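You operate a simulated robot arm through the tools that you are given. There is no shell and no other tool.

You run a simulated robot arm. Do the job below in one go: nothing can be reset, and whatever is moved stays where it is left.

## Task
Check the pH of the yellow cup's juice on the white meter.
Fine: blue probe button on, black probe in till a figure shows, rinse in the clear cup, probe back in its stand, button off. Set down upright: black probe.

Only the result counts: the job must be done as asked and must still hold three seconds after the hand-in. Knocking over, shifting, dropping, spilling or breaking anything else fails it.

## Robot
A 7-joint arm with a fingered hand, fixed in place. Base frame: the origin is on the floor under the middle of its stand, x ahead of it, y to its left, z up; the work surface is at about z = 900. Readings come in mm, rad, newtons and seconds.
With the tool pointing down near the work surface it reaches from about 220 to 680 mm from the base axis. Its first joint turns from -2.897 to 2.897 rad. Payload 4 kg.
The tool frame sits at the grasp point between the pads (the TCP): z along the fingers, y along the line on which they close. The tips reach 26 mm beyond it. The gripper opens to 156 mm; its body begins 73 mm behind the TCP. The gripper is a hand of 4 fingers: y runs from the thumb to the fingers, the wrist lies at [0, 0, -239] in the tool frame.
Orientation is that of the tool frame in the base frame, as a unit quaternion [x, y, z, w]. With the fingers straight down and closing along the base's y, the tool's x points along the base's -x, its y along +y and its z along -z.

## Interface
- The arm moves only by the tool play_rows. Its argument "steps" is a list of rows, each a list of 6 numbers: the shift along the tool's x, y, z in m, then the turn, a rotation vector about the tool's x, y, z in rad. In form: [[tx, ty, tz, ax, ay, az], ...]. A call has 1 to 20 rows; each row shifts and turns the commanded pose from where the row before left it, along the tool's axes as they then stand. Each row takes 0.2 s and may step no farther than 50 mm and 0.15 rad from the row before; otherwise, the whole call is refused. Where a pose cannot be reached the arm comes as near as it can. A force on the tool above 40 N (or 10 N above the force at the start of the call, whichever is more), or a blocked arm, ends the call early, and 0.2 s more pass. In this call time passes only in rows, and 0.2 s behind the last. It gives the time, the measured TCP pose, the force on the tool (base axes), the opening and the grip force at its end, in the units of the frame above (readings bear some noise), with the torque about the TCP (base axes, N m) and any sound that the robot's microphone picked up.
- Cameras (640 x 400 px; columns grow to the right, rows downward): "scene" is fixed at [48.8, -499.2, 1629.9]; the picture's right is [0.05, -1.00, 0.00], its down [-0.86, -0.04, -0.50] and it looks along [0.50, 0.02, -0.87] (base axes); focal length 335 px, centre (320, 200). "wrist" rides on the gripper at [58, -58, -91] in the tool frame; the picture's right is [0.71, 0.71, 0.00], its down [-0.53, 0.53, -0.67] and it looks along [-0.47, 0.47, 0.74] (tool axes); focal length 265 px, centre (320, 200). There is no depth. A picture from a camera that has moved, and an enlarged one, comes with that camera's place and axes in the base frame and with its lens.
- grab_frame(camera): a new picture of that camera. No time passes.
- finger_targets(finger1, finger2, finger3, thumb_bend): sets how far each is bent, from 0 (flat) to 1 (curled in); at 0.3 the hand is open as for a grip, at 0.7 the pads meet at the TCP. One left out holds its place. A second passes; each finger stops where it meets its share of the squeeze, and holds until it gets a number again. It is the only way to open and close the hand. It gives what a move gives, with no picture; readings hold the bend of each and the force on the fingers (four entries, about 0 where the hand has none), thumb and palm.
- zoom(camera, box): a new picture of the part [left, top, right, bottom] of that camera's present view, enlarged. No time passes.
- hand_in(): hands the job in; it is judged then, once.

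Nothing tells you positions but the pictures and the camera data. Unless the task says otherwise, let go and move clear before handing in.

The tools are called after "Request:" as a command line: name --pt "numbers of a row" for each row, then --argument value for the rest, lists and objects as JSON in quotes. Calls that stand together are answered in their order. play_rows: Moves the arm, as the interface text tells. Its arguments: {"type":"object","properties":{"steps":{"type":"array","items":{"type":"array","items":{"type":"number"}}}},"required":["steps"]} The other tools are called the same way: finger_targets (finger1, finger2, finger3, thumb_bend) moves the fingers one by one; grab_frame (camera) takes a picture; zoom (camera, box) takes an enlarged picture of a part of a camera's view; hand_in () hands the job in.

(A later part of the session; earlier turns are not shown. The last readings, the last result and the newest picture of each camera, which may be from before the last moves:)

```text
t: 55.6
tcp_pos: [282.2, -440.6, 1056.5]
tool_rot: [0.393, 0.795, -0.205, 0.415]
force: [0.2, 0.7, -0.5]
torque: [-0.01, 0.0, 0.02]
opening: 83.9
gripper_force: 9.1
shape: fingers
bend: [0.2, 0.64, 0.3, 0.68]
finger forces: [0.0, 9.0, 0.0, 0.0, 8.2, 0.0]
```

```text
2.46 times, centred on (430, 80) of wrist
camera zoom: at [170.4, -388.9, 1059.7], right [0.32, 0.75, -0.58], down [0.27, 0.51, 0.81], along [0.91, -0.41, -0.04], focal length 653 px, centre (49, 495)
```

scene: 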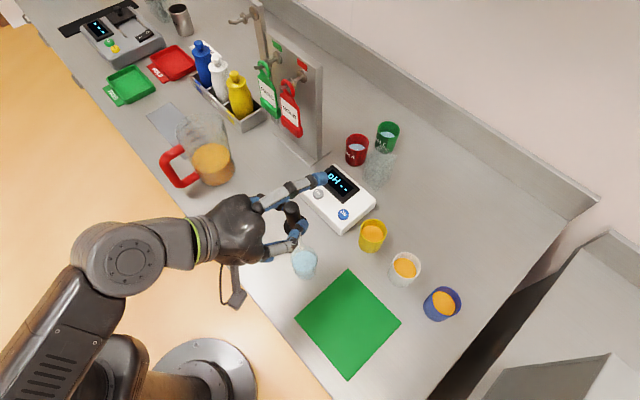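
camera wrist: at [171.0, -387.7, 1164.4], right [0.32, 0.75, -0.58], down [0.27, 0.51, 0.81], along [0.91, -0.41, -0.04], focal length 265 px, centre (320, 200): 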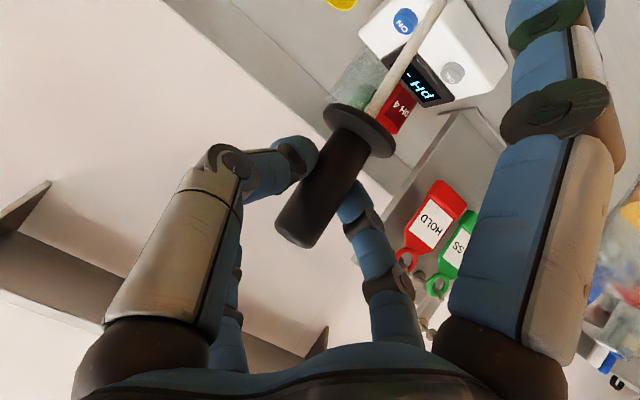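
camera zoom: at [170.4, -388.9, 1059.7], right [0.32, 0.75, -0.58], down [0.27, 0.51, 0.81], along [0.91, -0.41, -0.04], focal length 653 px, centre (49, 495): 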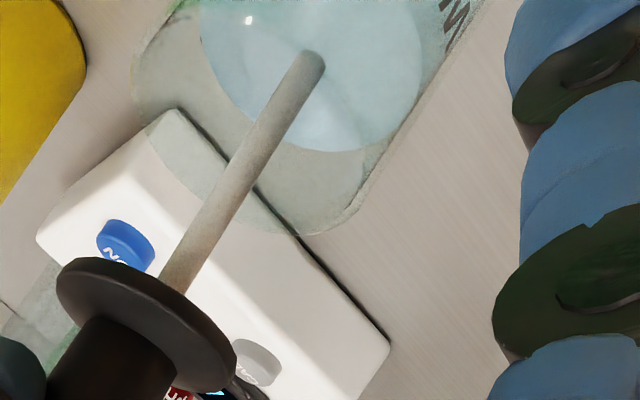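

The electrode is well in the water. I rinse with a small gentle swish and a short dwell.

Request:
play_rows --pt "0 0.003 0 0 0 0" --pt "0 -0.003 0 0 0 0" --pt "0 -0.003 0 0 0 0" --pt "0 0.003 0 0 0 0" --pt "0 0.003 0 0 0 0" --pt "0 -0.003 0 0 0 0" --pt "0 0 0 0 0 0" --pt "0 0 0 0 0 0" --pt "0 0 0 0 0 0" --pt "0 0 0 0 0 0"

Request:
play_rows --pt "-0.0123 0 -0.0086 0 0 0" --pt "-0.0123 0 -0.0086 0 0 0" --pt "-0.0123 0 -0.0086 0 0 0" --pt "-0.0123 0 -0.0086 0 0 0" --pt "-0.0123 0 -0.0086 0 0 0" --pt "-0.0123 0 -0.0086 0 0 0" --pt "-0.0123 0 -0.0086 0 0 0" --pt "0 0 0 0 0 0"

Request:
grab_frame --camera "scene"

Request:
zoom --camera "scene" --box '[240, 180, 380, 300]'

```text
t: 57.8
tcp_pos: [282.4, -439.6, 1056.5]
tool_rot: [0.393, 0.795, -0.205, 0.415]
force: [0.1, -0.3, 0.4]
torque: [0.01, -0.03, -0.01]
opening: 83.7
gripper_force: 8.3
shape: fingers
bend: [0.2, 0.64, 0.3, 0.68]
finger forces: [0.0, 8.9, 0.1, 0.0, 8.2, 0.0]
```

```text
t: 59.6
tcp_pos: [281.3, -440.2, 1161.6]
tool_rot: [0.393, 0.795, -0.205, 0.415]
force: [0.7, 0.0, 0.0]
torque: [-0.01, 0.03, 0.02]
opening: 83.9
gripper_force: 8.8
shape: fingers
bend: [0.2, 0.64, 0.3, 0.68]
finger forces: [0.1, 9.0, 0.0, 0.0, 8.0, 0.0]
```

```text
taken
```

scene: 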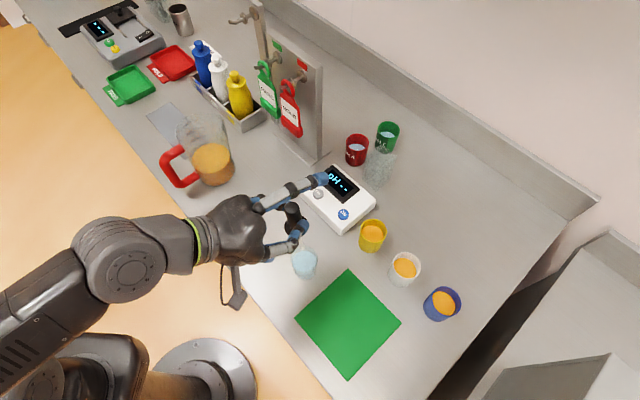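

```text
3.33 times, centred on (310, 240) of scene
camera zoom: at [48.8, -499.2, 1629.9], right [0.05, -1.0, 0.0], down [-0.86, -0.04, -0.5], along [0.5, 0.02, -0.87], focal length 1116 px, centre (353, 67)
```

zoom: 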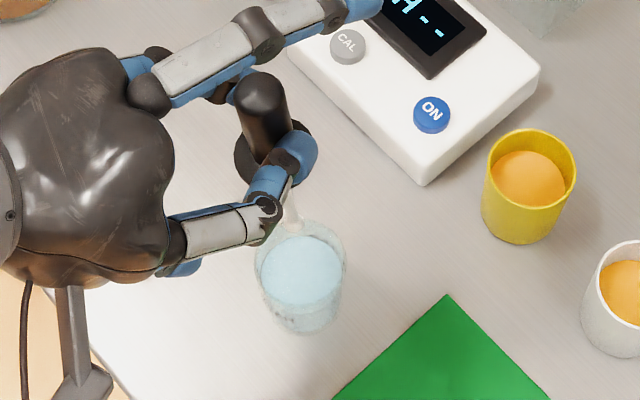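

Rinsed and lifted. Before returning I look closely at the empty glass stand to find its opening.

Request:
zoom --camera "scene" --box '[355, 140, 405, 195]'

Request:
zoom --camera "scene" --box '[360, 145, 400, 170]'

```text
7.27 times, centred on (380, 168) of scene
camera zoom: at [48.8, -499.2, 1629.9], right [0.05, -1.0, 0.0], down [-0.86, -0.04, -0.5], along [0.5, 0.02, -0.87], focal length 2435 px, centre (-116, 436)
```

zoom: 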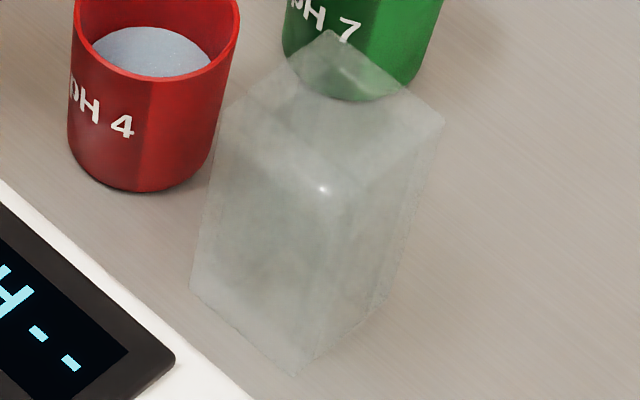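

```text
16.00 times, centred on (380, 158) of scene
camera zoom: at [48.8, -499.2, 1629.9], right [0.05, -1.0, 0.0], down [-0.86, -0.04, -0.5], along [0.5, 0.02, -0.87], focal length 5358 px, centre (-640, 880)
```

zoom: 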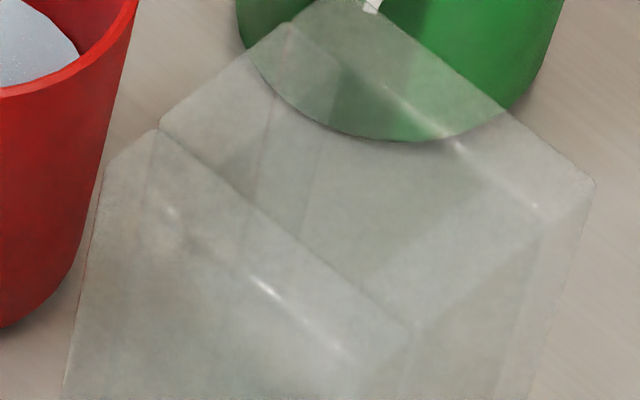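

Request:
zoom --camera "scene" --box '[265, 190, 335, 260]'

Request:
zoom --camera "wrist" --box '[240, 0, 480, 260]'

```text
5.71 times, centred on (300, 225) of scene
camera zoom: at [48.8, -499.2, 1629.9], right [0.05, -1.0, 0.0], down [-0.86, -0.04, -0.5], along [0.5, 0.02, -0.87], focal length 1914 px, centre (434, 57)
```

zoom: 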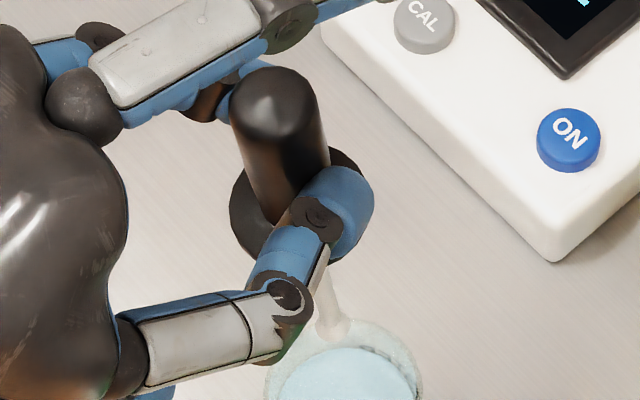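

```text
1.54 times, centred on (360, 130) of wrist
camera zoom: at [169.9, -388.8, 1165.0], right [0.32, 0.75, -0.58], down [0.27, 0.51, 0.81], along [0.91, -0.41, -0.04], focal length 408 px, centre (258, 308)
```

zoom: 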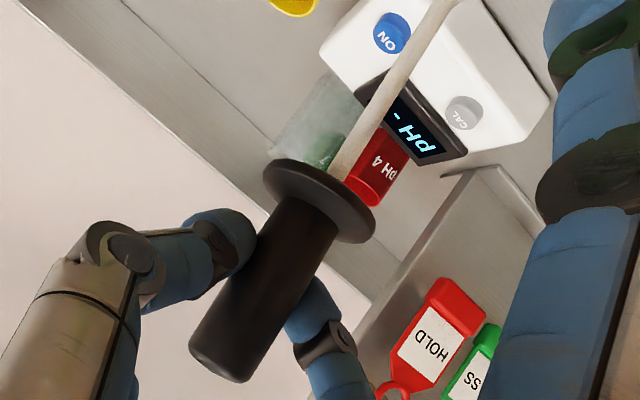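

The probe leans about 3° toward +y in the hand. I correct this with a small turn here in free air, then re-measure.

Request:
play_rows --pt "0 0 0 -0.0122 0.0153 0.0173" --pt "0 0 0 -0.0121 0.0153 0.0174" --pt "0 0 0 0 0 0"

Request:
zoom --camera "scene" --box '[265, 190, 335, 260]'

Request:
zoom --camera "wrist" --box '[240, 0, 480, 260]'

```text
t: 60.4
tcp_pos: [282.0, -440.7, 1162.9]
tool_rot: [0.405, 0.797, -0.182, 0.41]
force: [-0.5, -0.3, 0.4]
torque: [-0.01, 0.0, 0.0]
opening: 83.9
gripper_force: 8.6
shape: fingers
bend: [0.2, 0.64, 0.3, 0.68]
finger forces: [0.1, 9.0, 0.0, 0.0, 8.3, 0.0]
```

```text
5.71 times, centred on (300, 225) of scene
camera zoom: at [48.8, -499.2, 1629.9], right [0.05, -1.0, 0.0], down [-0.86, -0.04, -0.5], along [0.5, 0.02, -0.87], focal length 1914 px, centre (434, 57)
```

zoom: 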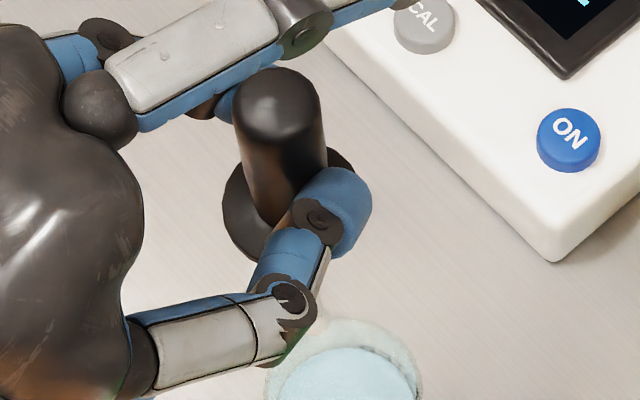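

```text
1.54 times, centred on (360, 130) of wrist
camera zoom: at [169.9, -389.0, 1165.8], right [0.33, 0.78, -0.54], down [0.26, 0.47, 0.84], along [0.91, -0.41, -0.05], focal length 408 px, centre (258, 308)
```

zoom: 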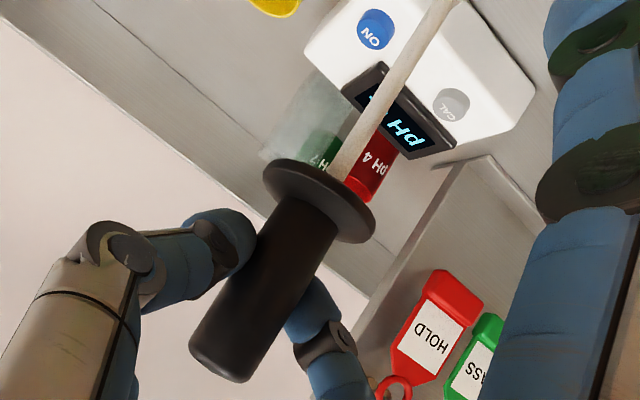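

The probe is now close to vertical. I carry it back, level, to just above the glass stand.

Request:
play_rows --pt "-0.01302 0.00687 0.01791 0 0 0" --pt "-0.01302 0.00687 0.01791 0 0 0" --pt "-0.01302 0.00687 0.01791 0 0 0" --pt "-0.01302 0.00687 0.01791 0 0 0" --pt "-0.01302 0.00687 0.01791 0 0 0" --pt "-0.01302 0.00687 0.01791 0 0 0" --pt "-0.01302 0.00687 0.01791 0 0 0" --pt "-0.01302 0.00687 0.01791 0 0 0" --pt "-0.01302 0.00687 0.01791 0 0 0" --pt "-0.01302 0.00687 0.01791 0 0 0" --pt "-0.01302 0.00687 0.01791 0 0 0" --pt "-0.01302 0.00687 0.01791 0 0 0" --pt "0 0 0 0 0 0"

Request:
zoom --camera "scene" --box '[330, 100, 420, 200]'

Request:
grab_frame --camera "wrist"

```text
t: 63.2
tcp_pos: [509.0, -600.7, 1161.9]
tool_rot: [0.406, 0.796, -0.182, 0.41]
force: [-0.3, 0.0, -1.0]
torque: [0.01, 0.01, 0.02]
opening: 83.8
gripper_force: 8.2
shape: fingers
bend: [0.2, 0.64, 0.3, 0.68]
finger forces: [0.0, 8.9, 0.0, 0.1, 8.1, 0.0]
```

```text
4.00 times, centred on (375, 150) of scene
camera zoom: at [48.8, -499.2, 1629.9], right [0.05, -1.0, 0.0], down [-0.86, -0.04, -0.5], along [0.5, 0.02, -0.87], focal length 1339 px, centre (100, 400)
```

zoom: 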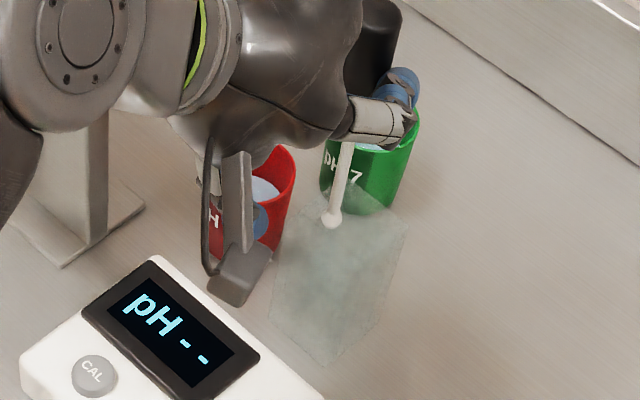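

```text
taken
camera wrist: at [397.1, -549.0, 1165.9], right [0.33, 0.78, -0.54], down [0.26, 0.47, 0.84], along [0.91, -0.41, -0.05], focal length 265 px, centre (320, 200)
```

wrist: 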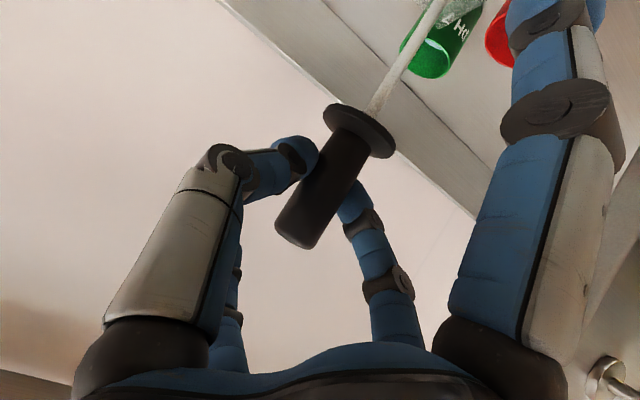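

Request:
play_rows --pt "-0.0129 0.0065 0.0178 0 0 0" --pt "0 0 0 0 0 0"

Request:
finger_targets --finger1 0.35

Request:
zoom --camera "scene" --box '[355, 130, 405, 180]'

Request:
zoom --camera "scene" --box '[360, 140, 400, 170]'

```text
t: 63.8
tcp_pos: [528.6, -614.3, 1161.7]
tool_rot: [0.405, 0.797, -0.182, 0.41]
force: [0.2, -0.1, -0.5]
torque: [0.03, 0.01, 0.01]
opening: 83.6
gripper_force: 8.4
shape: fingers
bend: [0.2, 0.64, 0.3, 0.68]
finger forces: [0.0, 8.8, 0.1, 0.0, 8.1, 0.0]
```

```text
t: 64.8
tcp_pos: [526.7, -615.1, 1161.9]
tool_rot: [0.405, 0.796, -0.182, 0.41]
force: [-0.3, -0.5, -0.6]
torque: [-0.02, 0.01, 0.01]
opening: 62.9
gripper_force: 8.7
shape: fingers
bend: [0.35, 0.64, 0.3, 0.68]
finger forces: [0.0, 8.8, 0.0, 0.0, 8.1, 0.0]
```

```text
8.00 times, centred on (380, 155) of scene
camera zoom: at [48.8, -499.2, 1629.9], right [0.05, -1.0, 0.0], down [-0.86, -0.04, -0.5], along [0.5, 0.02, -0.87], focal length 2679 px, centre (-160, 560)
```

zoom: 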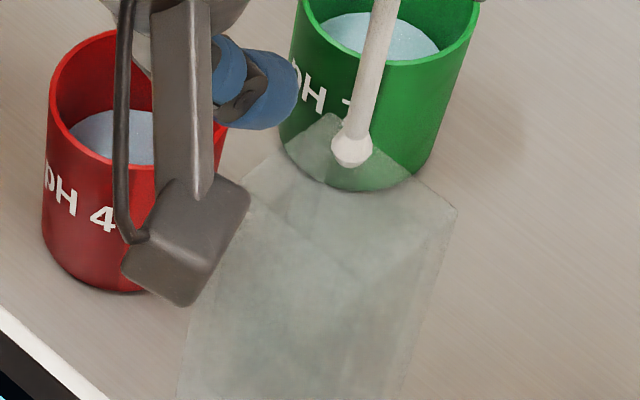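

```text
13.33 times, centred on (380, 155) of scene
camera zoom: at [48.8, -499.2, 1629.9], right [0.05, -1.0, 0.0], down [-0.86, -0.04, -0.5], along [0.5, 0.02, -0.87], focal length 4465 px, centre (-480, 800)
```

zoom: 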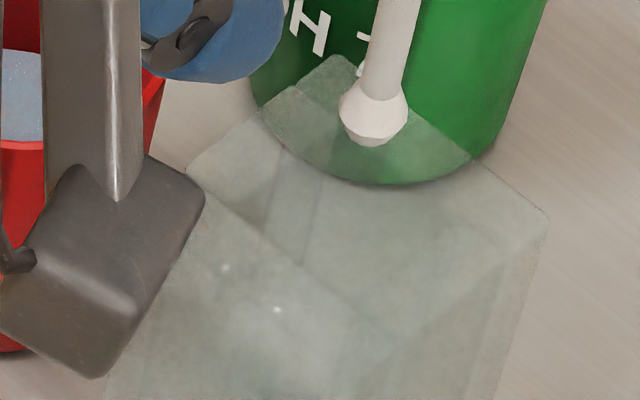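

The tip is over the middle of the stand's opening. I descend slowly, first to just above the rim.

Request:
play_rows --pt "0.0075 0.0008 0.0067 0 0 0" --pt "0.0072 -0.0004 0.0054 0 0 0" --pt "0 0 0 0 0 0"

Request:
zoom --camera "scene" --box '[360, 140, 400, 170]'

Request:
grab_frame --camera "wrist"

```text
t: 65.6
tcp_pos: [528.5, -615.0, 1142.8]
tool_rot: [0.404, 0.797, -0.181, 0.411]
force: [-0.6, -0.6, -1.1]
torque: [0.04, 0.01, 0.0]
opening: 63.0
gripper_force: 8.3
shape: fingers
bend: [0.35, 0.64, 0.3, 0.68]
finger forces: [0.0, 8.7, 0.0, 0.0, 8.0, 0.1]
```

```text
13.33 times, centred on (380, 155) of scene
camera zoom: at [48.8, -499.2, 1629.9], right [0.05, -1.0, 0.0], down [-0.86, -0.04, -0.5], along [0.5, 0.02, -0.87], focal length 4465 px, centre (-480, 800)
```

zoom: 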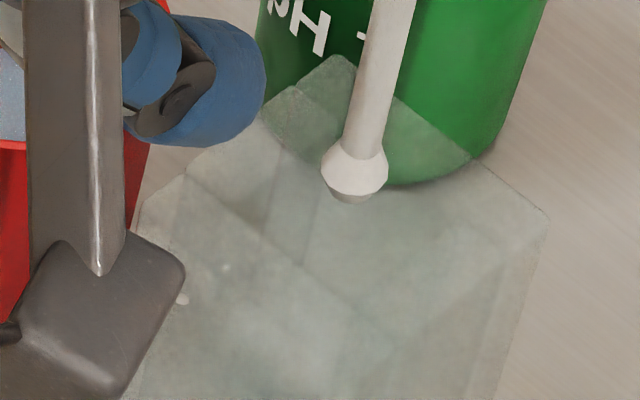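

```text
taken
camera wrist: at [417.6, -563.4, 1147.0], right [0.33, 0.78, -0.54], down [0.26, 0.47, 0.84], along [0.91, -0.41, -0.04], focal length 265 px, centre (320, 200)
```

wrist: 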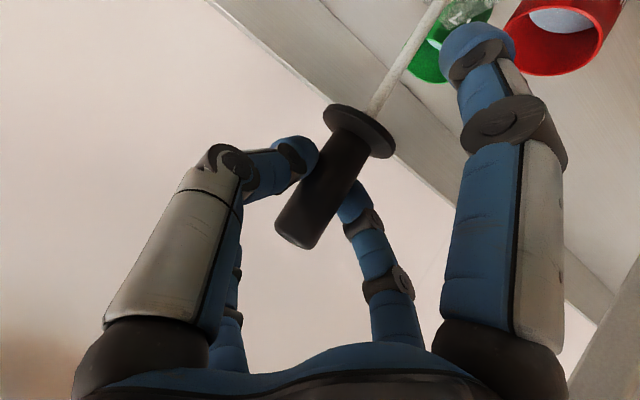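

Request:
play_rows --pt "0.00843 -0.0005 0.00542 0 0 0" --pt "0.00843 -0.0005 0.00542 0 0 0" --pt "0 0 0 0 0 0"

Request:
zoom --camera "scene" --box '[360, 140, 400, 170]'

Request:
grab_frame --camera "wrist"

```text
t: 66.4
tcp_pos: [527.8, -612.5, 1123.2]
tool_rot: [0.405, 0.797, -0.181, 0.41]
force: [0.9, -0.1, -0.9]
torque: [0.0, 0.01, 0.01]
opening: 63.1
gripper_force: 8.0
shape: fingers
bend: [0.35, 0.64, 0.3, 0.68]
finger forces: [0.0, 8.8, 0.0, 0.0, 8.1, 0.1]
```

```text
13.33 times, centred on (380, 155) of scene
camera zoom: at [48.8, -499.2, 1629.9], right [0.05, -1.0, 0.0], down [-0.86, -0.04, -0.5], along [0.5, 0.02, -0.87], focal length 4465 px, centre (-480, 800)
```

zoom: 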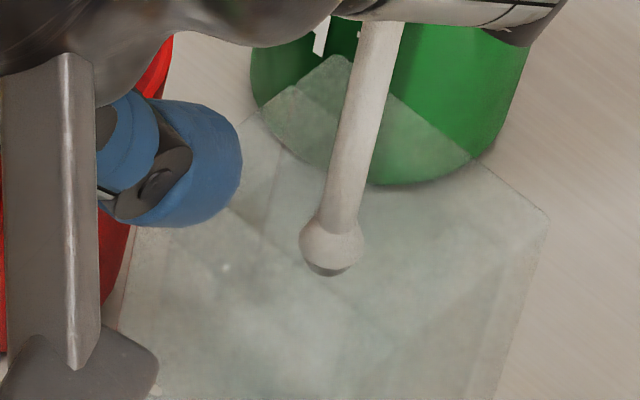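

```text
taken
camera wrist: at [416.9, -562.4, 1126.8], right [0.33, 0.78, -0.54], down [0.26, 0.47, 0.84], along [0.91, -0.41, -0.05], focal length 265 px, centre (320, 200)
```

wrist: 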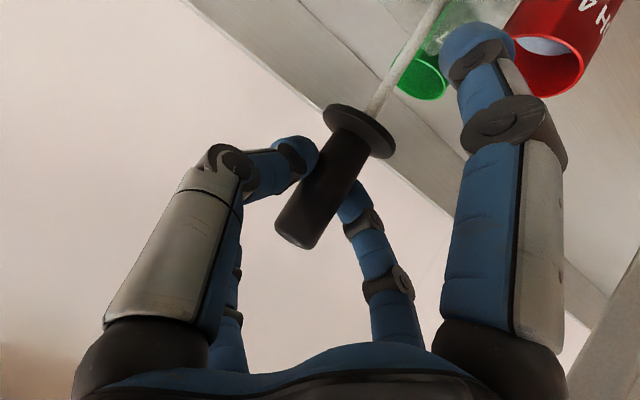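

The bulb is inside the stand, centred, with no contact force. I keep lowering gently.

Request:
play_rows --pt "0.00801 -0.00042 0.00598 0 0 0" --pt "0.00801 -0.00042 0.00598 0 0 0" --pt "0.00801 -0.00042 0.00598 0 0 0" --pt "0 0 0 0 0 0"

Request:
zoom --camera "scene" --box '[350, 120, 410, 190]'

Request:
zoom --camera "wrist" --box '[260, 0, 540, 200]'

```text
t: 67.4
tcp_pos: [528.2, -614.1, 1093.8]
tool_rot: [0.405, 0.797, -0.181, 0.41]
force: [0.1, -0.8, -0.9]
torque: [0.02, -0.01, -0.01]
opening: 63.0
gripper_force: 8.2
shape: fingers
bend: [0.35, 0.64, 0.3, 0.68]
finger forces: [0.1, 8.8, 0.0, 0.0, 8.0, 0.1]
```

```text
5.71 times, centred on (380, 155) of scene
camera zoom: at [48.8, -499.2, 1629.9], right [0.05, -1.0, 0.0], down [-0.86, -0.04, -0.5], along [0.5, 0.02, -0.87], focal length 1914 px, centre (-23, 457)
```

zoom: 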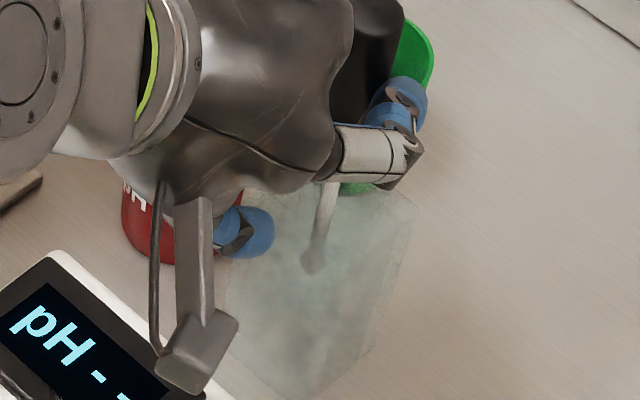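

```text
2.00 times, centred on (400, 100) of wrist
camera zoom: at [416.5, -562.1, 1097.0], right [0.33, 0.78, -0.54], down [0.26, 0.47, 0.84], along [0.91, -0.41, -0.05], focal length 531 px, centre (160, 400)
```

zoom: 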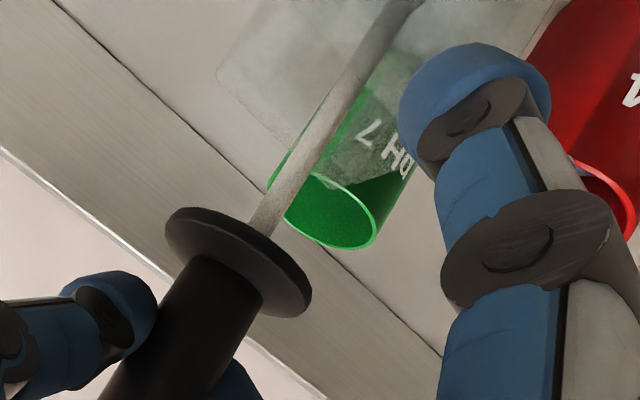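

Request:
finger_targets --finger1 0.3

Request:
play_rows --pt "0.00801 -0.00042 0.00598 0 0 0" --pt "0.00801 -0.00042 0.00598 0 0 0" --pt "0.00801 -0.00042 0.00598 0 0 0" --pt "0 0 0 0 0 0"

Request:
zoom --camera "scene" --box '[350, 120, 410, 190]'

Request:
zoom --camera "wrist" --box '[260, 0, 540, 200]'

```text
t: 68.4
tcp_pos: [527.2, -612.8, 1093.3]
tool_rot: [0.406, 0.796, -0.182, 0.41]
force: [0.2, -0.1, -0.5]
torque: [0.0, -0.04, 0.01]
opening: 71.5
gripper_force: 8.9
shape: fingers
bend: [0.3, 0.64, 0.3, 0.68]
finger forces: [0.0, 8.8, 0.0, 0.0, 8.1, 0.0]
```

```text
t: 69.4
tcp_pos: [529.2, -612.6, 1063.2]
tool_rot: [0.405, 0.797, -0.181, 0.41]
force: [-0.1, -0.6, -0.7]
torque: [-0.02, -0.01, 0.0]
opening: 71.7
gripper_force: 8.0
shape: fingers
bend: [0.3, 0.64, 0.3, 0.68]
finger forces: [0.1, 8.7, 0.1, 0.0, 8.0, 0.0]
```

```text
5.71 times, centred on (380, 155) of scene
camera zoom: at [48.8, -499.2, 1629.9], right [0.05, -1.0, 0.0], down [-0.86, -0.04, -0.5], along [0.5, 0.02, -0.87], focal length 1914 px, centre (-23, 457)
```

zoom: 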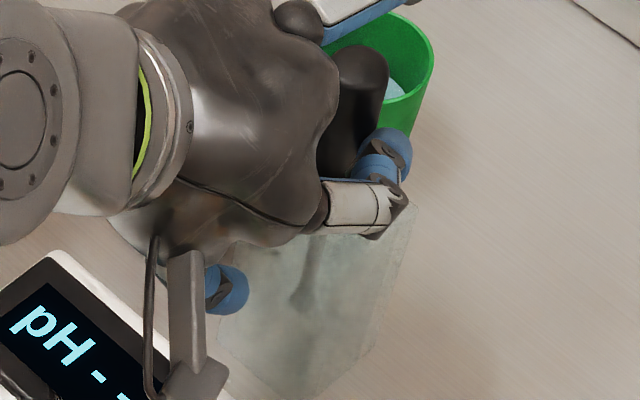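

```text
2.00 times, centred on (400, 100) of wrist
camera zoom: at [417.2, -562.5, 1067.1], right [0.33, 0.78, -0.54], down [0.26, 0.47, 0.84], along [0.91, -0.41, -0.04], focal length 531 px, centre (160, 400)
```

zoom: 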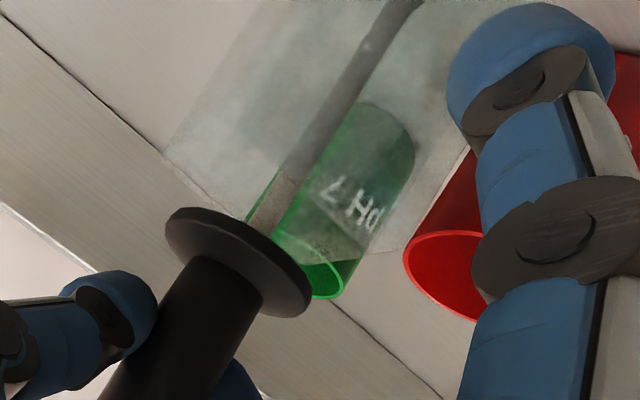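

About 14 mm remain. I go down in small steps until the flange touches the stand.

Request:
play_rows --pt "0.00401 -0.00021 0.00299 0 0 0" --pt "0.00401 -0.00021 0.00299 0 0 0" --pt "0 0 0 0 0 0"

Request:
play_rows --pt "0.0016 -0.0001 0.0012 0 0 0" --pt "0 0 0 0 0 0"

Request:
zoom --camera "wrist" --box '[260, 0, 540, 200]'

```text
t: 70.2
tcp_pos: [527.5, -614.0, 1052.9]
tool_rot: [0.405, 0.797, -0.181, 0.41]
force: [-0.7, 0.5, 0.2]
torque: [0.0, 0.0, -0.01]
opening: 71.6
gripper_force: 8.9
shape: fingers
bend: [0.3, 0.64, 0.3, 0.68]
finger forces: [0.0, 8.7, 0.1, 0.1, 7.9, 0.0]
```

```text
t: 70.8
tcp_pos: [528.9, -614.2, 1050.0]
tool_rot: [0.405, 0.796, -0.181, 0.412]
force: [0.7, 0.3, 0.9]
torque: [-0.01, 0.01, 0.0]
opening: 71.6
gripper_force: 8.1
shape: fingers
bend: [0.3, 0.64, 0.3, 0.68]
finger forces: [0.0, 8.7, 0.1, 0.1, 8.0, 0.0]
```

```text
2.00 times, centred on (400, 100) of wrist
camera zoom: at [416.7, -562.7, 1055.0], right [0.33, 0.78, -0.54], down [0.26, 0.47, 0.84], along [0.91, -0.41, -0.04], focal length 531 px, centre (160, 400)
```

zoom: 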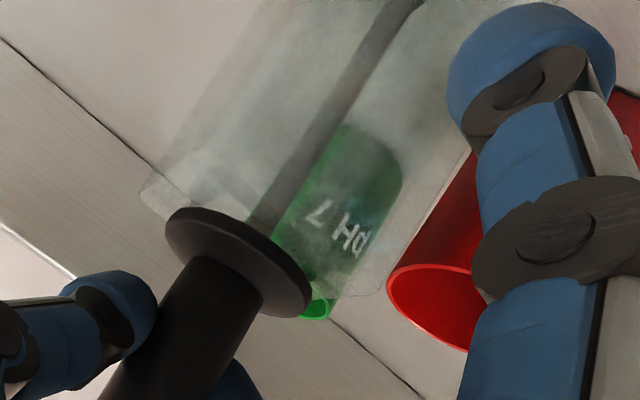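

Request:
play_rows --pt "0.0012 -0.0001 0.0009 0 0 0" --pt "0 0 0 0 0 0"

Request:
play_rows --pt "0.0008 0 0.0006 0 0 0" --pt "0 0 0 0 0 0"

Request:
zoom --camera "wrist" --box '[260, 20, 480, 180]'

Request:
zoom --camera "scene" --box '[355, 125, 405, 175]'

```text
t: 71.4
tcp_pos: [526.9, -614.8, 1049.1]
tool_rot: [0.405, 0.797, -0.181, 0.41]
force: [0.1, 0.1, 0.7]
torque: [0.01, 0.01, -0.03]
opening: 71.6
gripper_force: 8.9
shape: fingers
bend: [0.3, 0.64, 0.3, 0.68]
finger forces: [0.1, 8.7, 0.0, 0.0, 8.0, 0.0]
```

```text
t: 72.0
tcp_pos: [528.5, -613.5, 1049.0]
tool_rot: [0.405, 0.797, -0.182, 0.41]
force: [-0.3, -0.8, -0.5]
torque: [0.0, 0.02, 0.01]
opening: 71.6
gripper_force: 8.6
shape: fingers
bend: [0.3, 0.64, 0.3, 0.68]
finger forces: [0.0, 8.6, 0.0, 0.0, 8.0, 0.1]
```

```text
2.50 times, centred on (370, 100) of wrist
camera zoom: at [417.0, -562.7, 1052.4], right [0.33, 0.78, -0.54], down [0.26, 0.47, 0.84], along [0.91, -0.41, -0.05], focal length 664 px, centre (195, 450)
```

zoom: 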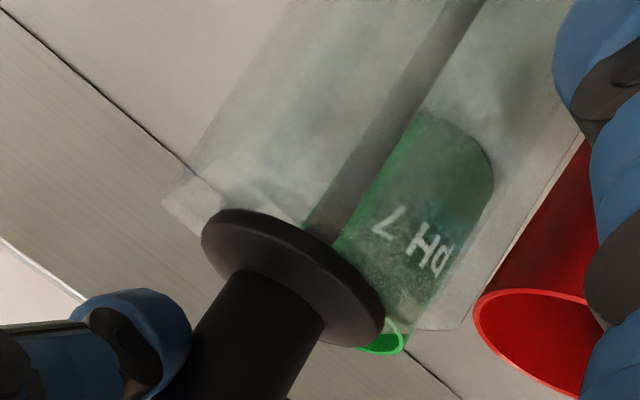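

```text
8.00 times, centred on (380, 150) of scene
camera zoom: at [48.8, -499.2, 1629.9], right [0.05, -1.0, 0.0], down [-0.86, -0.04, -0.5], along [0.5, 0.02, -0.87], focal length 2679 px, centre (-160, 600)
```

zoom: 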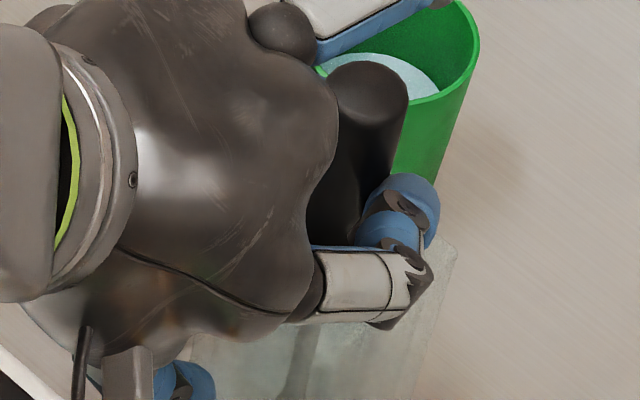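

Request:
play_rows --pt "0.0008 0 0.0006 0 0 0" --pt "0 0 0 0 0 0"

Request:
play_rows --pt "0.0008 0 0.0006 0 0 0" --pt "0 0 0 0 0 0"

Request:
play_rows --pt "0.0008 0 0.0006 0 0 0" --pt "0 0 0 0 0 0"

Request:
zoom --camera "wrist" --box '[260, 20, 480, 180]'

```text
t: 72.6
tcp_pos: [529.2, -614.2, 1047.2]
tool_rot: [0.404, 0.797, -0.181, 0.411]
force: [1.0, -1.0, -0.3]
torque: [0.01, 0.02, -0.01]
opening: 71.3
gripper_force: 7.7
shape: fingers
bend: [0.3, 0.64, 0.3, 0.68]
finger forces: [0.0, 8.7, 0.0, 0.1, 8.0, 0.1]
```

```text
t: 73.2
tcp_pos: [528.3, -613.8, 1047.0]
tool_rot: [0.405, 0.796, -0.182, 0.41]
force: [-0.5, -1.0, 2.6]
torque: [-0.01, 0.02, -0.02]
opening: 71.3
gripper_force: 9.3
shape: fingers
bend: [0.3, 0.64, 0.3, 0.68]
finger forces: [0.0, 8.8, 0.1, 0.0, 8.7, 0.0]
```

```text
t: 73.8
tcp_pos: [527.2, -613.3, 1045.7]
tool_rot: [0.405, 0.796, -0.182, 0.411]
force: [-0.9, -2.7, 4.8]
torque: [-0.11, 0.02, -0.03]
opening: 71.7
gripper_force: 9.2
shape: fingers
bend: [0.3, 0.64, 0.3, 0.68]
finger forces: [0.0, 9.0, 0.1, 0.1, 9.7, 0.0]
```

```text
2.50 times, centred on (370, 100) of wrist
camera zoom: at [417.0, -562.4, 1049.9], right [0.33, 0.78, -0.54], down [0.25, 0.47, 0.84], along [0.91, -0.41, -0.04], focal length 664 px, centre (195, 450)
```

zoom: 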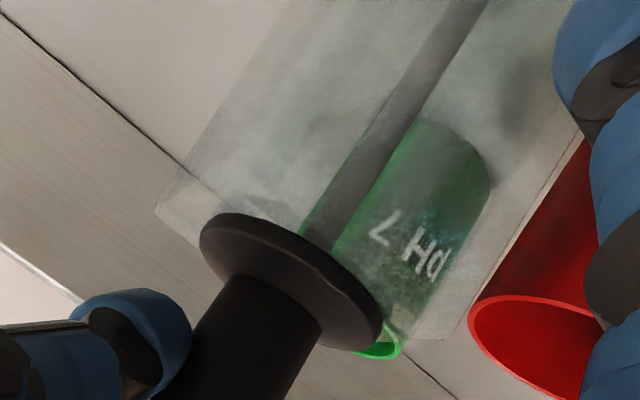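

The flange is seated on the stand (about 5 N). I ease off slightly and let go gently.

Request:
play_rows --pt "-0.0009 0 -0.0007 0 0 0" --pt "0 0 0 0 0 0"

Request:
finger_targets --finger2 0.62 --thumb_bend 0.65

Request:
zoom --camera "wrist" --box '[220, 20, 480, 260]'

```text
t: 74.4
tcp_pos: [526.9, -614.8, 1047.1]
tool_rot: [0.405, 0.797, -0.181, 0.411]
force: [0.5, 0.7, 2.2]
torque: [-0.04, 0.02, 0.02]
opening: 71.1
gripper_force: 8.9
shape: fingers
bend: [0.3, 0.64, 0.3, 0.68]
finger forces: [0.1, 9.3, 0.0, 0.0, 8.4, 0.0]
```

```text
t: 75.4
tcp_pos: [528.1, -614.7, 1046.9]
tool_rot: [0.406, 0.797, -0.181, 0.41]
force: [0.2, 0.0, -0.1]
torque: [-0.01, -0.02, 0.01]
opening: 72.2
gripper_force: 0.1
shape: fingers
bend: [0.3, 0.62, 0.3, 0.65]
finger forces: [0.0, 0.0, 0.1, 0.0, 0.0, 0.1]
```

```text
1.67 times, centred on (350, 140) of wrist
camera zoom: at [416.7, -562.9, 1050.9], right [0.33, 0.78, -0.54], down [0.26, 0.47, 0.84], along [0.91, -0.41, -0.05], focal length 442 px, centre (270, 300)
```

zoom: 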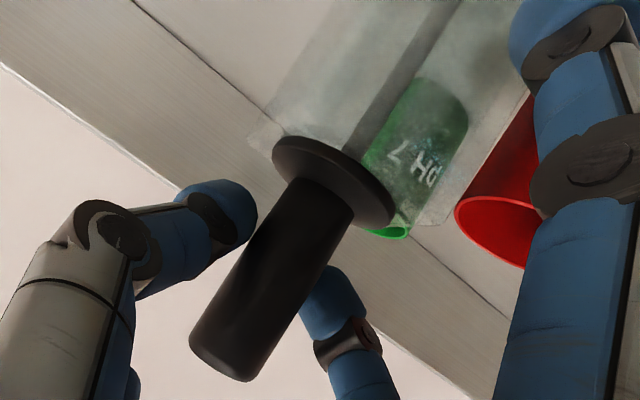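

Released; the probe stays seated. I open further and check before backing off.

Request:
finger_targets --finger2 0.45 --thumb_bend 0.45

Request:
zoom --camera "wrist" --box '[220, 20, 480, 260]'

Request:
zoom --camera "scene" --box '[345, 110, 415, 190]'

```text
t: 76.4
tcp_pos: [528.9, -614.1, 1046.8]
tool_rot: [0.405, 0.797, -0.182, 0.41]
force: [0.0, 0.4, 0.7]
torque: [-0.03, 0.02, 0.0]
opening: 87.8
gripper_force: 0.1
shape: fingers
bend: [0.3, 0.45, 0.3, 0.45]
finger forces: [0.0, 0.0, 0.1, 0.0, 0.0, 0.1]
```

```text
1.67 times, centred on (350, 140) of wrist
camera zoom: at [416.7, -562.9, 1050.9], right [0.33, 0.78, -0.54], down [0.26, 0.47, 0.84], along [0.91, -0.41, -0.05], focal length 442 px, centre (270, 300)
```

zoom: 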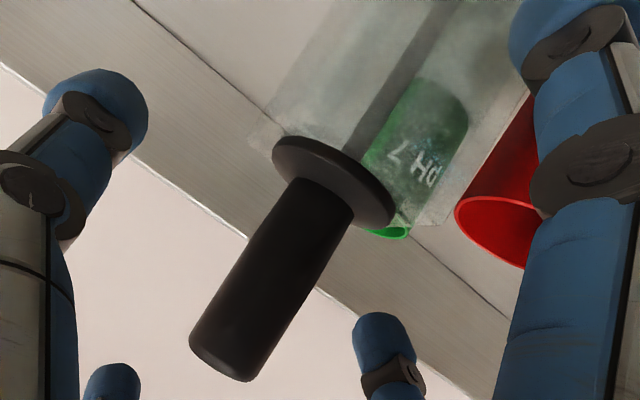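

```text
5.00 times, centred on (380, 150) of scene
camera zoom: at [48.8, -499.2, 1629.9], right [0.05, -1.0, 0.0], down [-0.86, -0.04, -0.5], along [0.5, 0.02, -0.87], focal length 1674 px, centre (20, 450)
```

zoom: 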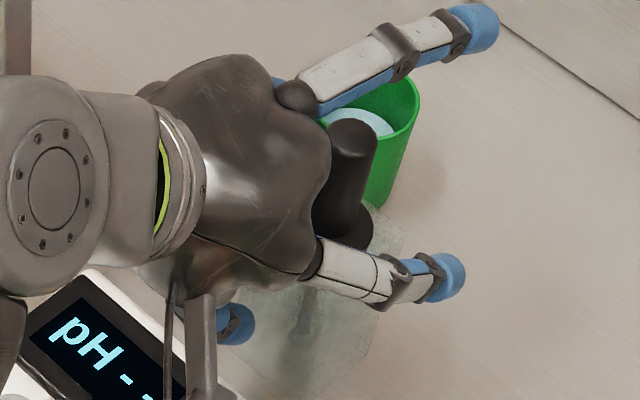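

The probe stands upright in its stand. I rise straight up clear of it, then back off inward and turn to the button-pressing pose.

Request:
play_rows --pt "-0.008 0.0004 -0.006 0 0 0" --pt "-0.02 0.00105 -0.01495 0 0 0" --pt "-0.02 0.00105 -0.01495 0 0 0" --pt "-0.02 0.00105 -0.01495 0 0 0" --pt "-0.012 0.0006 -0.009 0 0 0" --pt "0 0 0 0 0 0"

Request:
zoom --camera "scene" --box '[330, 110, 410, 200]'

Request:
grab_frame --camera "wrist"

```text
t: 77.8
tcp_pos: [526.8, -614.4, 1146.7]
tool_rot: [0.406, 0.797, -0.182, 0.41]
force: [0.0, 0.8, 0.4]
torque: [0.02, 0.02, -0.02]
opening: 87.9
gripper_force: 0.1
shape: fingers
bend: [0.3, 0.45, 0.3, 0.45]
finger forces: [0.0, 0.0, 0.0, 0.0, 0.1, 0.1]
```

```text
4.44 times, centred on (370, 155) of scene
camera zoom: at [48.8, -499.2, 1629.9], right [0.05, -1.0, 0.0], down [-0.86, -0.04, -0.5], along [0.5, 0.02, -0.87], focal length 1488 px, centre (98, 400)
```

zoom: 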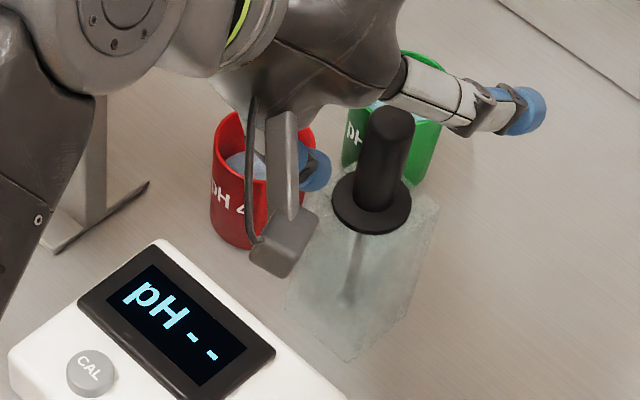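

```text
taken
camera wrist: at [416.8, -562.8, 1151.0], right [0.33, 0.78, -0.54], down [0.26, 0.47, 0.84], along [0.91, -0.41, -0.05], focal length 265 px, centre (320, 200)
```

wrist: 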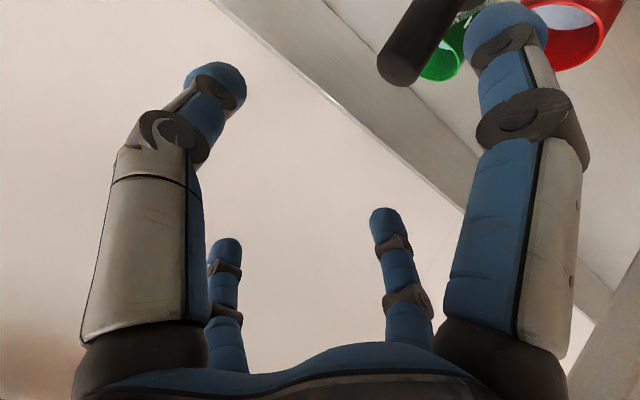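

The probe is back in its stand just as at the start. Now I move to the hover pose over the blue button.

Request:
play_rows --pt "0 0 0 0.0243 -0.0306 -0.0347" --pt "0.0178 -0.0235 -0.0254 0 0 0" --pt "0.0178 -0.0235 -0.0254 0 0 0" --pt "0.0221 0 0.0155 0 0 0" --pt "0 0 0 0 0 0"

Request:
finger_targets --finger1 0.3 --finger2 0.6 --finger3 0.6 --thumb_bend 0.6

Request:
play_rows --pt "0 0 0 0 0.1454 0" --pt "0 0 0 0 0.1454 0" --pt "0 0 0 0 0.1455 0" --pt "0 0 0 0 0 0"

Request:
zoom --camera "scene" --box '[310, 140, 410, 240]'

Request:
grab_frame --camera "wrist"

```text
t: 79.0
tcp_pos: [451.3, -593.1, 1124.1]
tool_rot: [0.393, 0.795, -0.204, 0.415]
force: [0.1, 0.2, 0.5]
torque: [0.01, -0.02, 0.01]
opening: 87.8
gripper_force: 0.0
shape: fingers
bend: [0.3, 0.45, 0.3, 0.45]
finger forces: [0.1, 0.1, 0.1, 0.1, 0.0, 0.1]
```

```text
t: 80.0
tcp_pos: [451.1, -593.4, 1123.6]
tool_rot: [0.393, 0.795, -0.205, 0.415]
force: [0.6, 0.0, -0.4]
torque: [0.02, -0.01, -0.01]
opening: 75.1
gripper_force: 0.1
shape: fingers
bend: [0.3, 0.6, 0.6, 0.6]
finger forces: [0.0, 0.0, 0.1, 0.1, 0.1, 0.0]
```

```text
t: 81.0
tcp_pos: [452.1, -593.9, 1120.3]
tool_rot: [0.428, 0.866, -0.114, 0.232]
force: [-0.6, -0.5, 0.0]
torque: [-0.01, 0.0, 0.06]
opening: 75.0
gripper_force: 0.1
shape: fingers
bend: [0.3, 0.6, 0.6, 0.6]
finger forces: [0.0, 0.0, 0.1, 0.0, 0.0, 0.0]
```

```text
4.00 times, centred on (360, 190) of scene
camera zoom: at [48.8, -499.2, 1629.9], right [0.05, -1.0, 0.0], down [-0.86, -0.04, -0.5], along [0.5, 0.02, -0.87], focal length 1339 px, centre (160, 240)
```

zoom: 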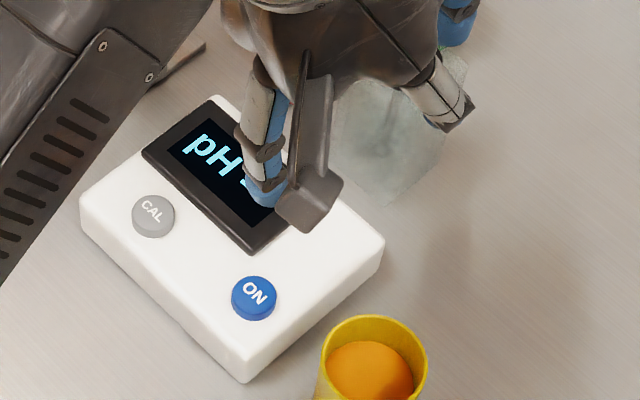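

```text
taken
camera wrist: at [348.5, -550.8, 1168.8], right [0.19, 0.92, -0.35], down [0.49, 0.22, 0.84], along [0.85, -0.33, -0.41], focal length 265 px, centre (320, 200)
```

wrist: 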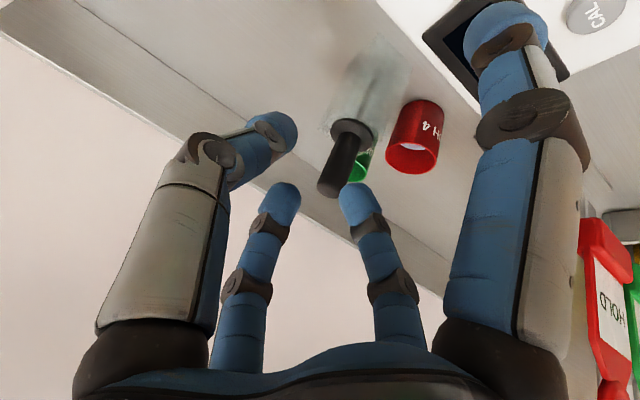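

Request:
play_rows --pt "0.015 0 0.026 0 0 0" --pt "0.015 0 0.026 0 0 0" --pt "0.015 0 0.026 0 0 0" --pt "0.0035 0 0.0061 0 0 0" --pt "0 0 0 0 0 0"

Request:
zoom --camera "scene" --box '[310, 160, 390, 240]'

Request:
zoom --camera "wrist" --box '[380, 0, 640, 200]'

```text
t: 82.2
tcp_pos: [452.4, -592.2, 1023.5]
tool_rot: [0.429, 0.865, -0.115, 0.233]
force: [-0.1, -0.1, 0.7]
torque: [0.01, -0.02, 0.0]
opening: 75.1
gripper_force: 0.0
shape: fingers
bend: [0.3, 0.6, 0.6, 0.6]
finger forces: [0.1, 0.1, 0.0, 0.0, 0.0, 0.0]
```

```text
5.00 times, centred on (350, 200) of scene
camera zoom: at [48.8, -499.2, 1629.9], right [0.05, -1.0, 0.0], down [-0.86, -0.04, -0.5], along [0.5, 0.02, -0.87], focal length 1674 px, centre (170, 200)
```

zoom: 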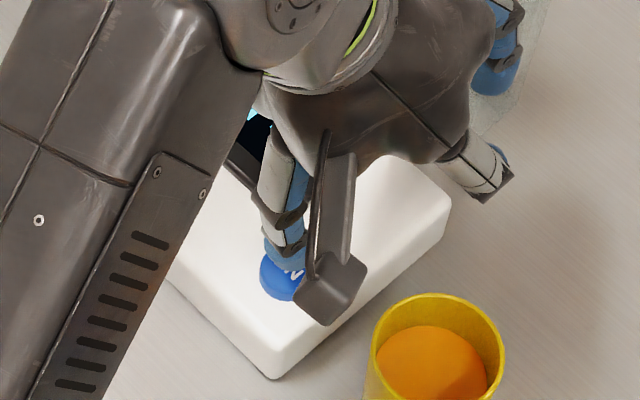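

```text
2.00 times, centred on (510, 100) of wrist
camera zoom: at [348.5, -550.5, 1071.2], right [0.19, 0.92, -0.35], down [0.49, 0.22, 0.84], along [0.85, -0.33, -0.41], focal length 531 px, centre (-60, 400)
```

zoom: 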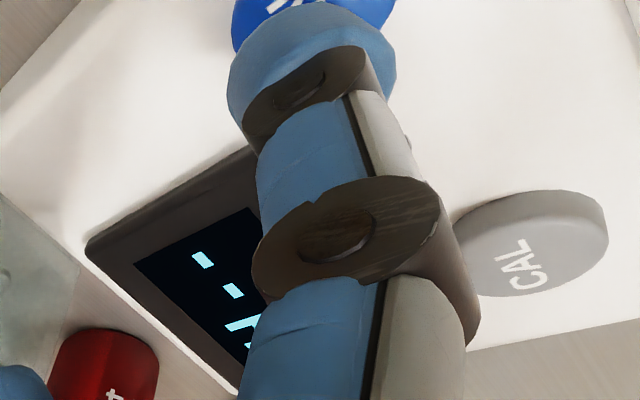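

Lined up exactly as on the first press. I press down in small steps until the click.

Request:
play_rows --pt "0.0015 0 0.0026 0 0 0" --pt "0.0015 0 0.0026 0 0 0" --pt "0.00075 0 0.0013 0 0 0" --pt "0 0 0 0 0 0"

Request:
zoom --camera "wrist" --box '[380, 0, 640, 200]'

```text
t: 83.2
tcp_pos: [452.6, -591.8, 1014.7]
tool_rot: [0.428, 0.865, -0.115, 0.233]
force: [0.8, 0.8, 1.5]
torque: [0.09, 0.08, 0.03]
opening: 75.2
gripper_force: 0.8
shape: fingers
bend: [0.3, 0.6, 0.6, 0.6]
finger forces: [1.4, 0.0, 0.1, 0.0, 0.0, 0.1]
```

```text
2.00 times, centred on (510, 100) of wrist
camera zoom: at [348.7, -550.4, 1063.6], right [0.19, 0.92, -0.35], down [0.49, 0.22, 0.84], along [0.85, -0.33, -0.41], focal length 531 px, centre (-60, 400)
```

zoom: 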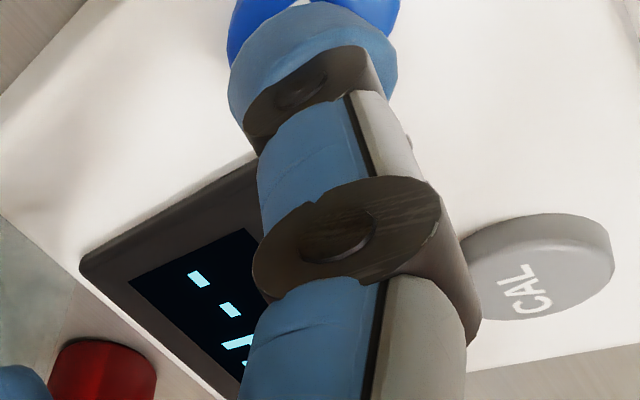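

Request:
play_rows --pt "0.0005 0 0.00087 0 0 0" --pt "0.0005 0 0.00087 0 0 0" --pt "0 0 0 0 0 0"

Request:
zoom --camera "wrist" --box '[380, 0, 640, 200]'

```text
t: 84.0
tcp_pos: [452.6, -592.5, 1014.1]
tool_rot: [0.429, 0.865, -0.116, 0.232]
force: [-1.5, 0.8, 4.5]
torque: [0.29, 0.25, 0.01]
opening: 75.1
gripper_force: 2.4
shape: fingers
bend: [0.3, 0.6, 0.6, 0.6]
finger forces: [4.5, 0.0, 0.1, 0.1, 0.0, 0.0]
heard: click
```

```text
2.00 times, centred on (510, 100) of wrist
camera zoom: at [349.4, -549.9, 1061.5], right [0.19, 0.92, -0.35], down [0.49, 0.22, 0.84], along [0.85, -0.33, -0.41], focal length 531 px, centre (-60, 400)
```

zoom: 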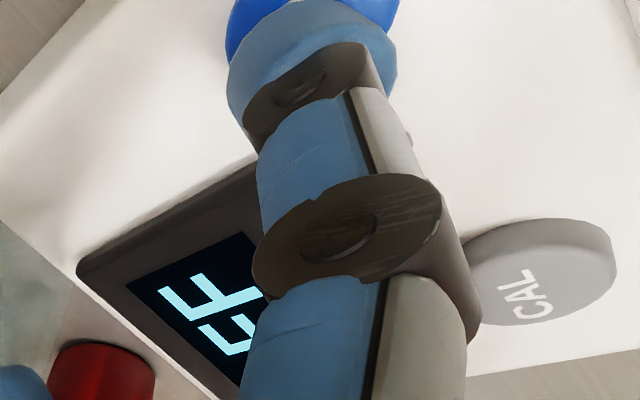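

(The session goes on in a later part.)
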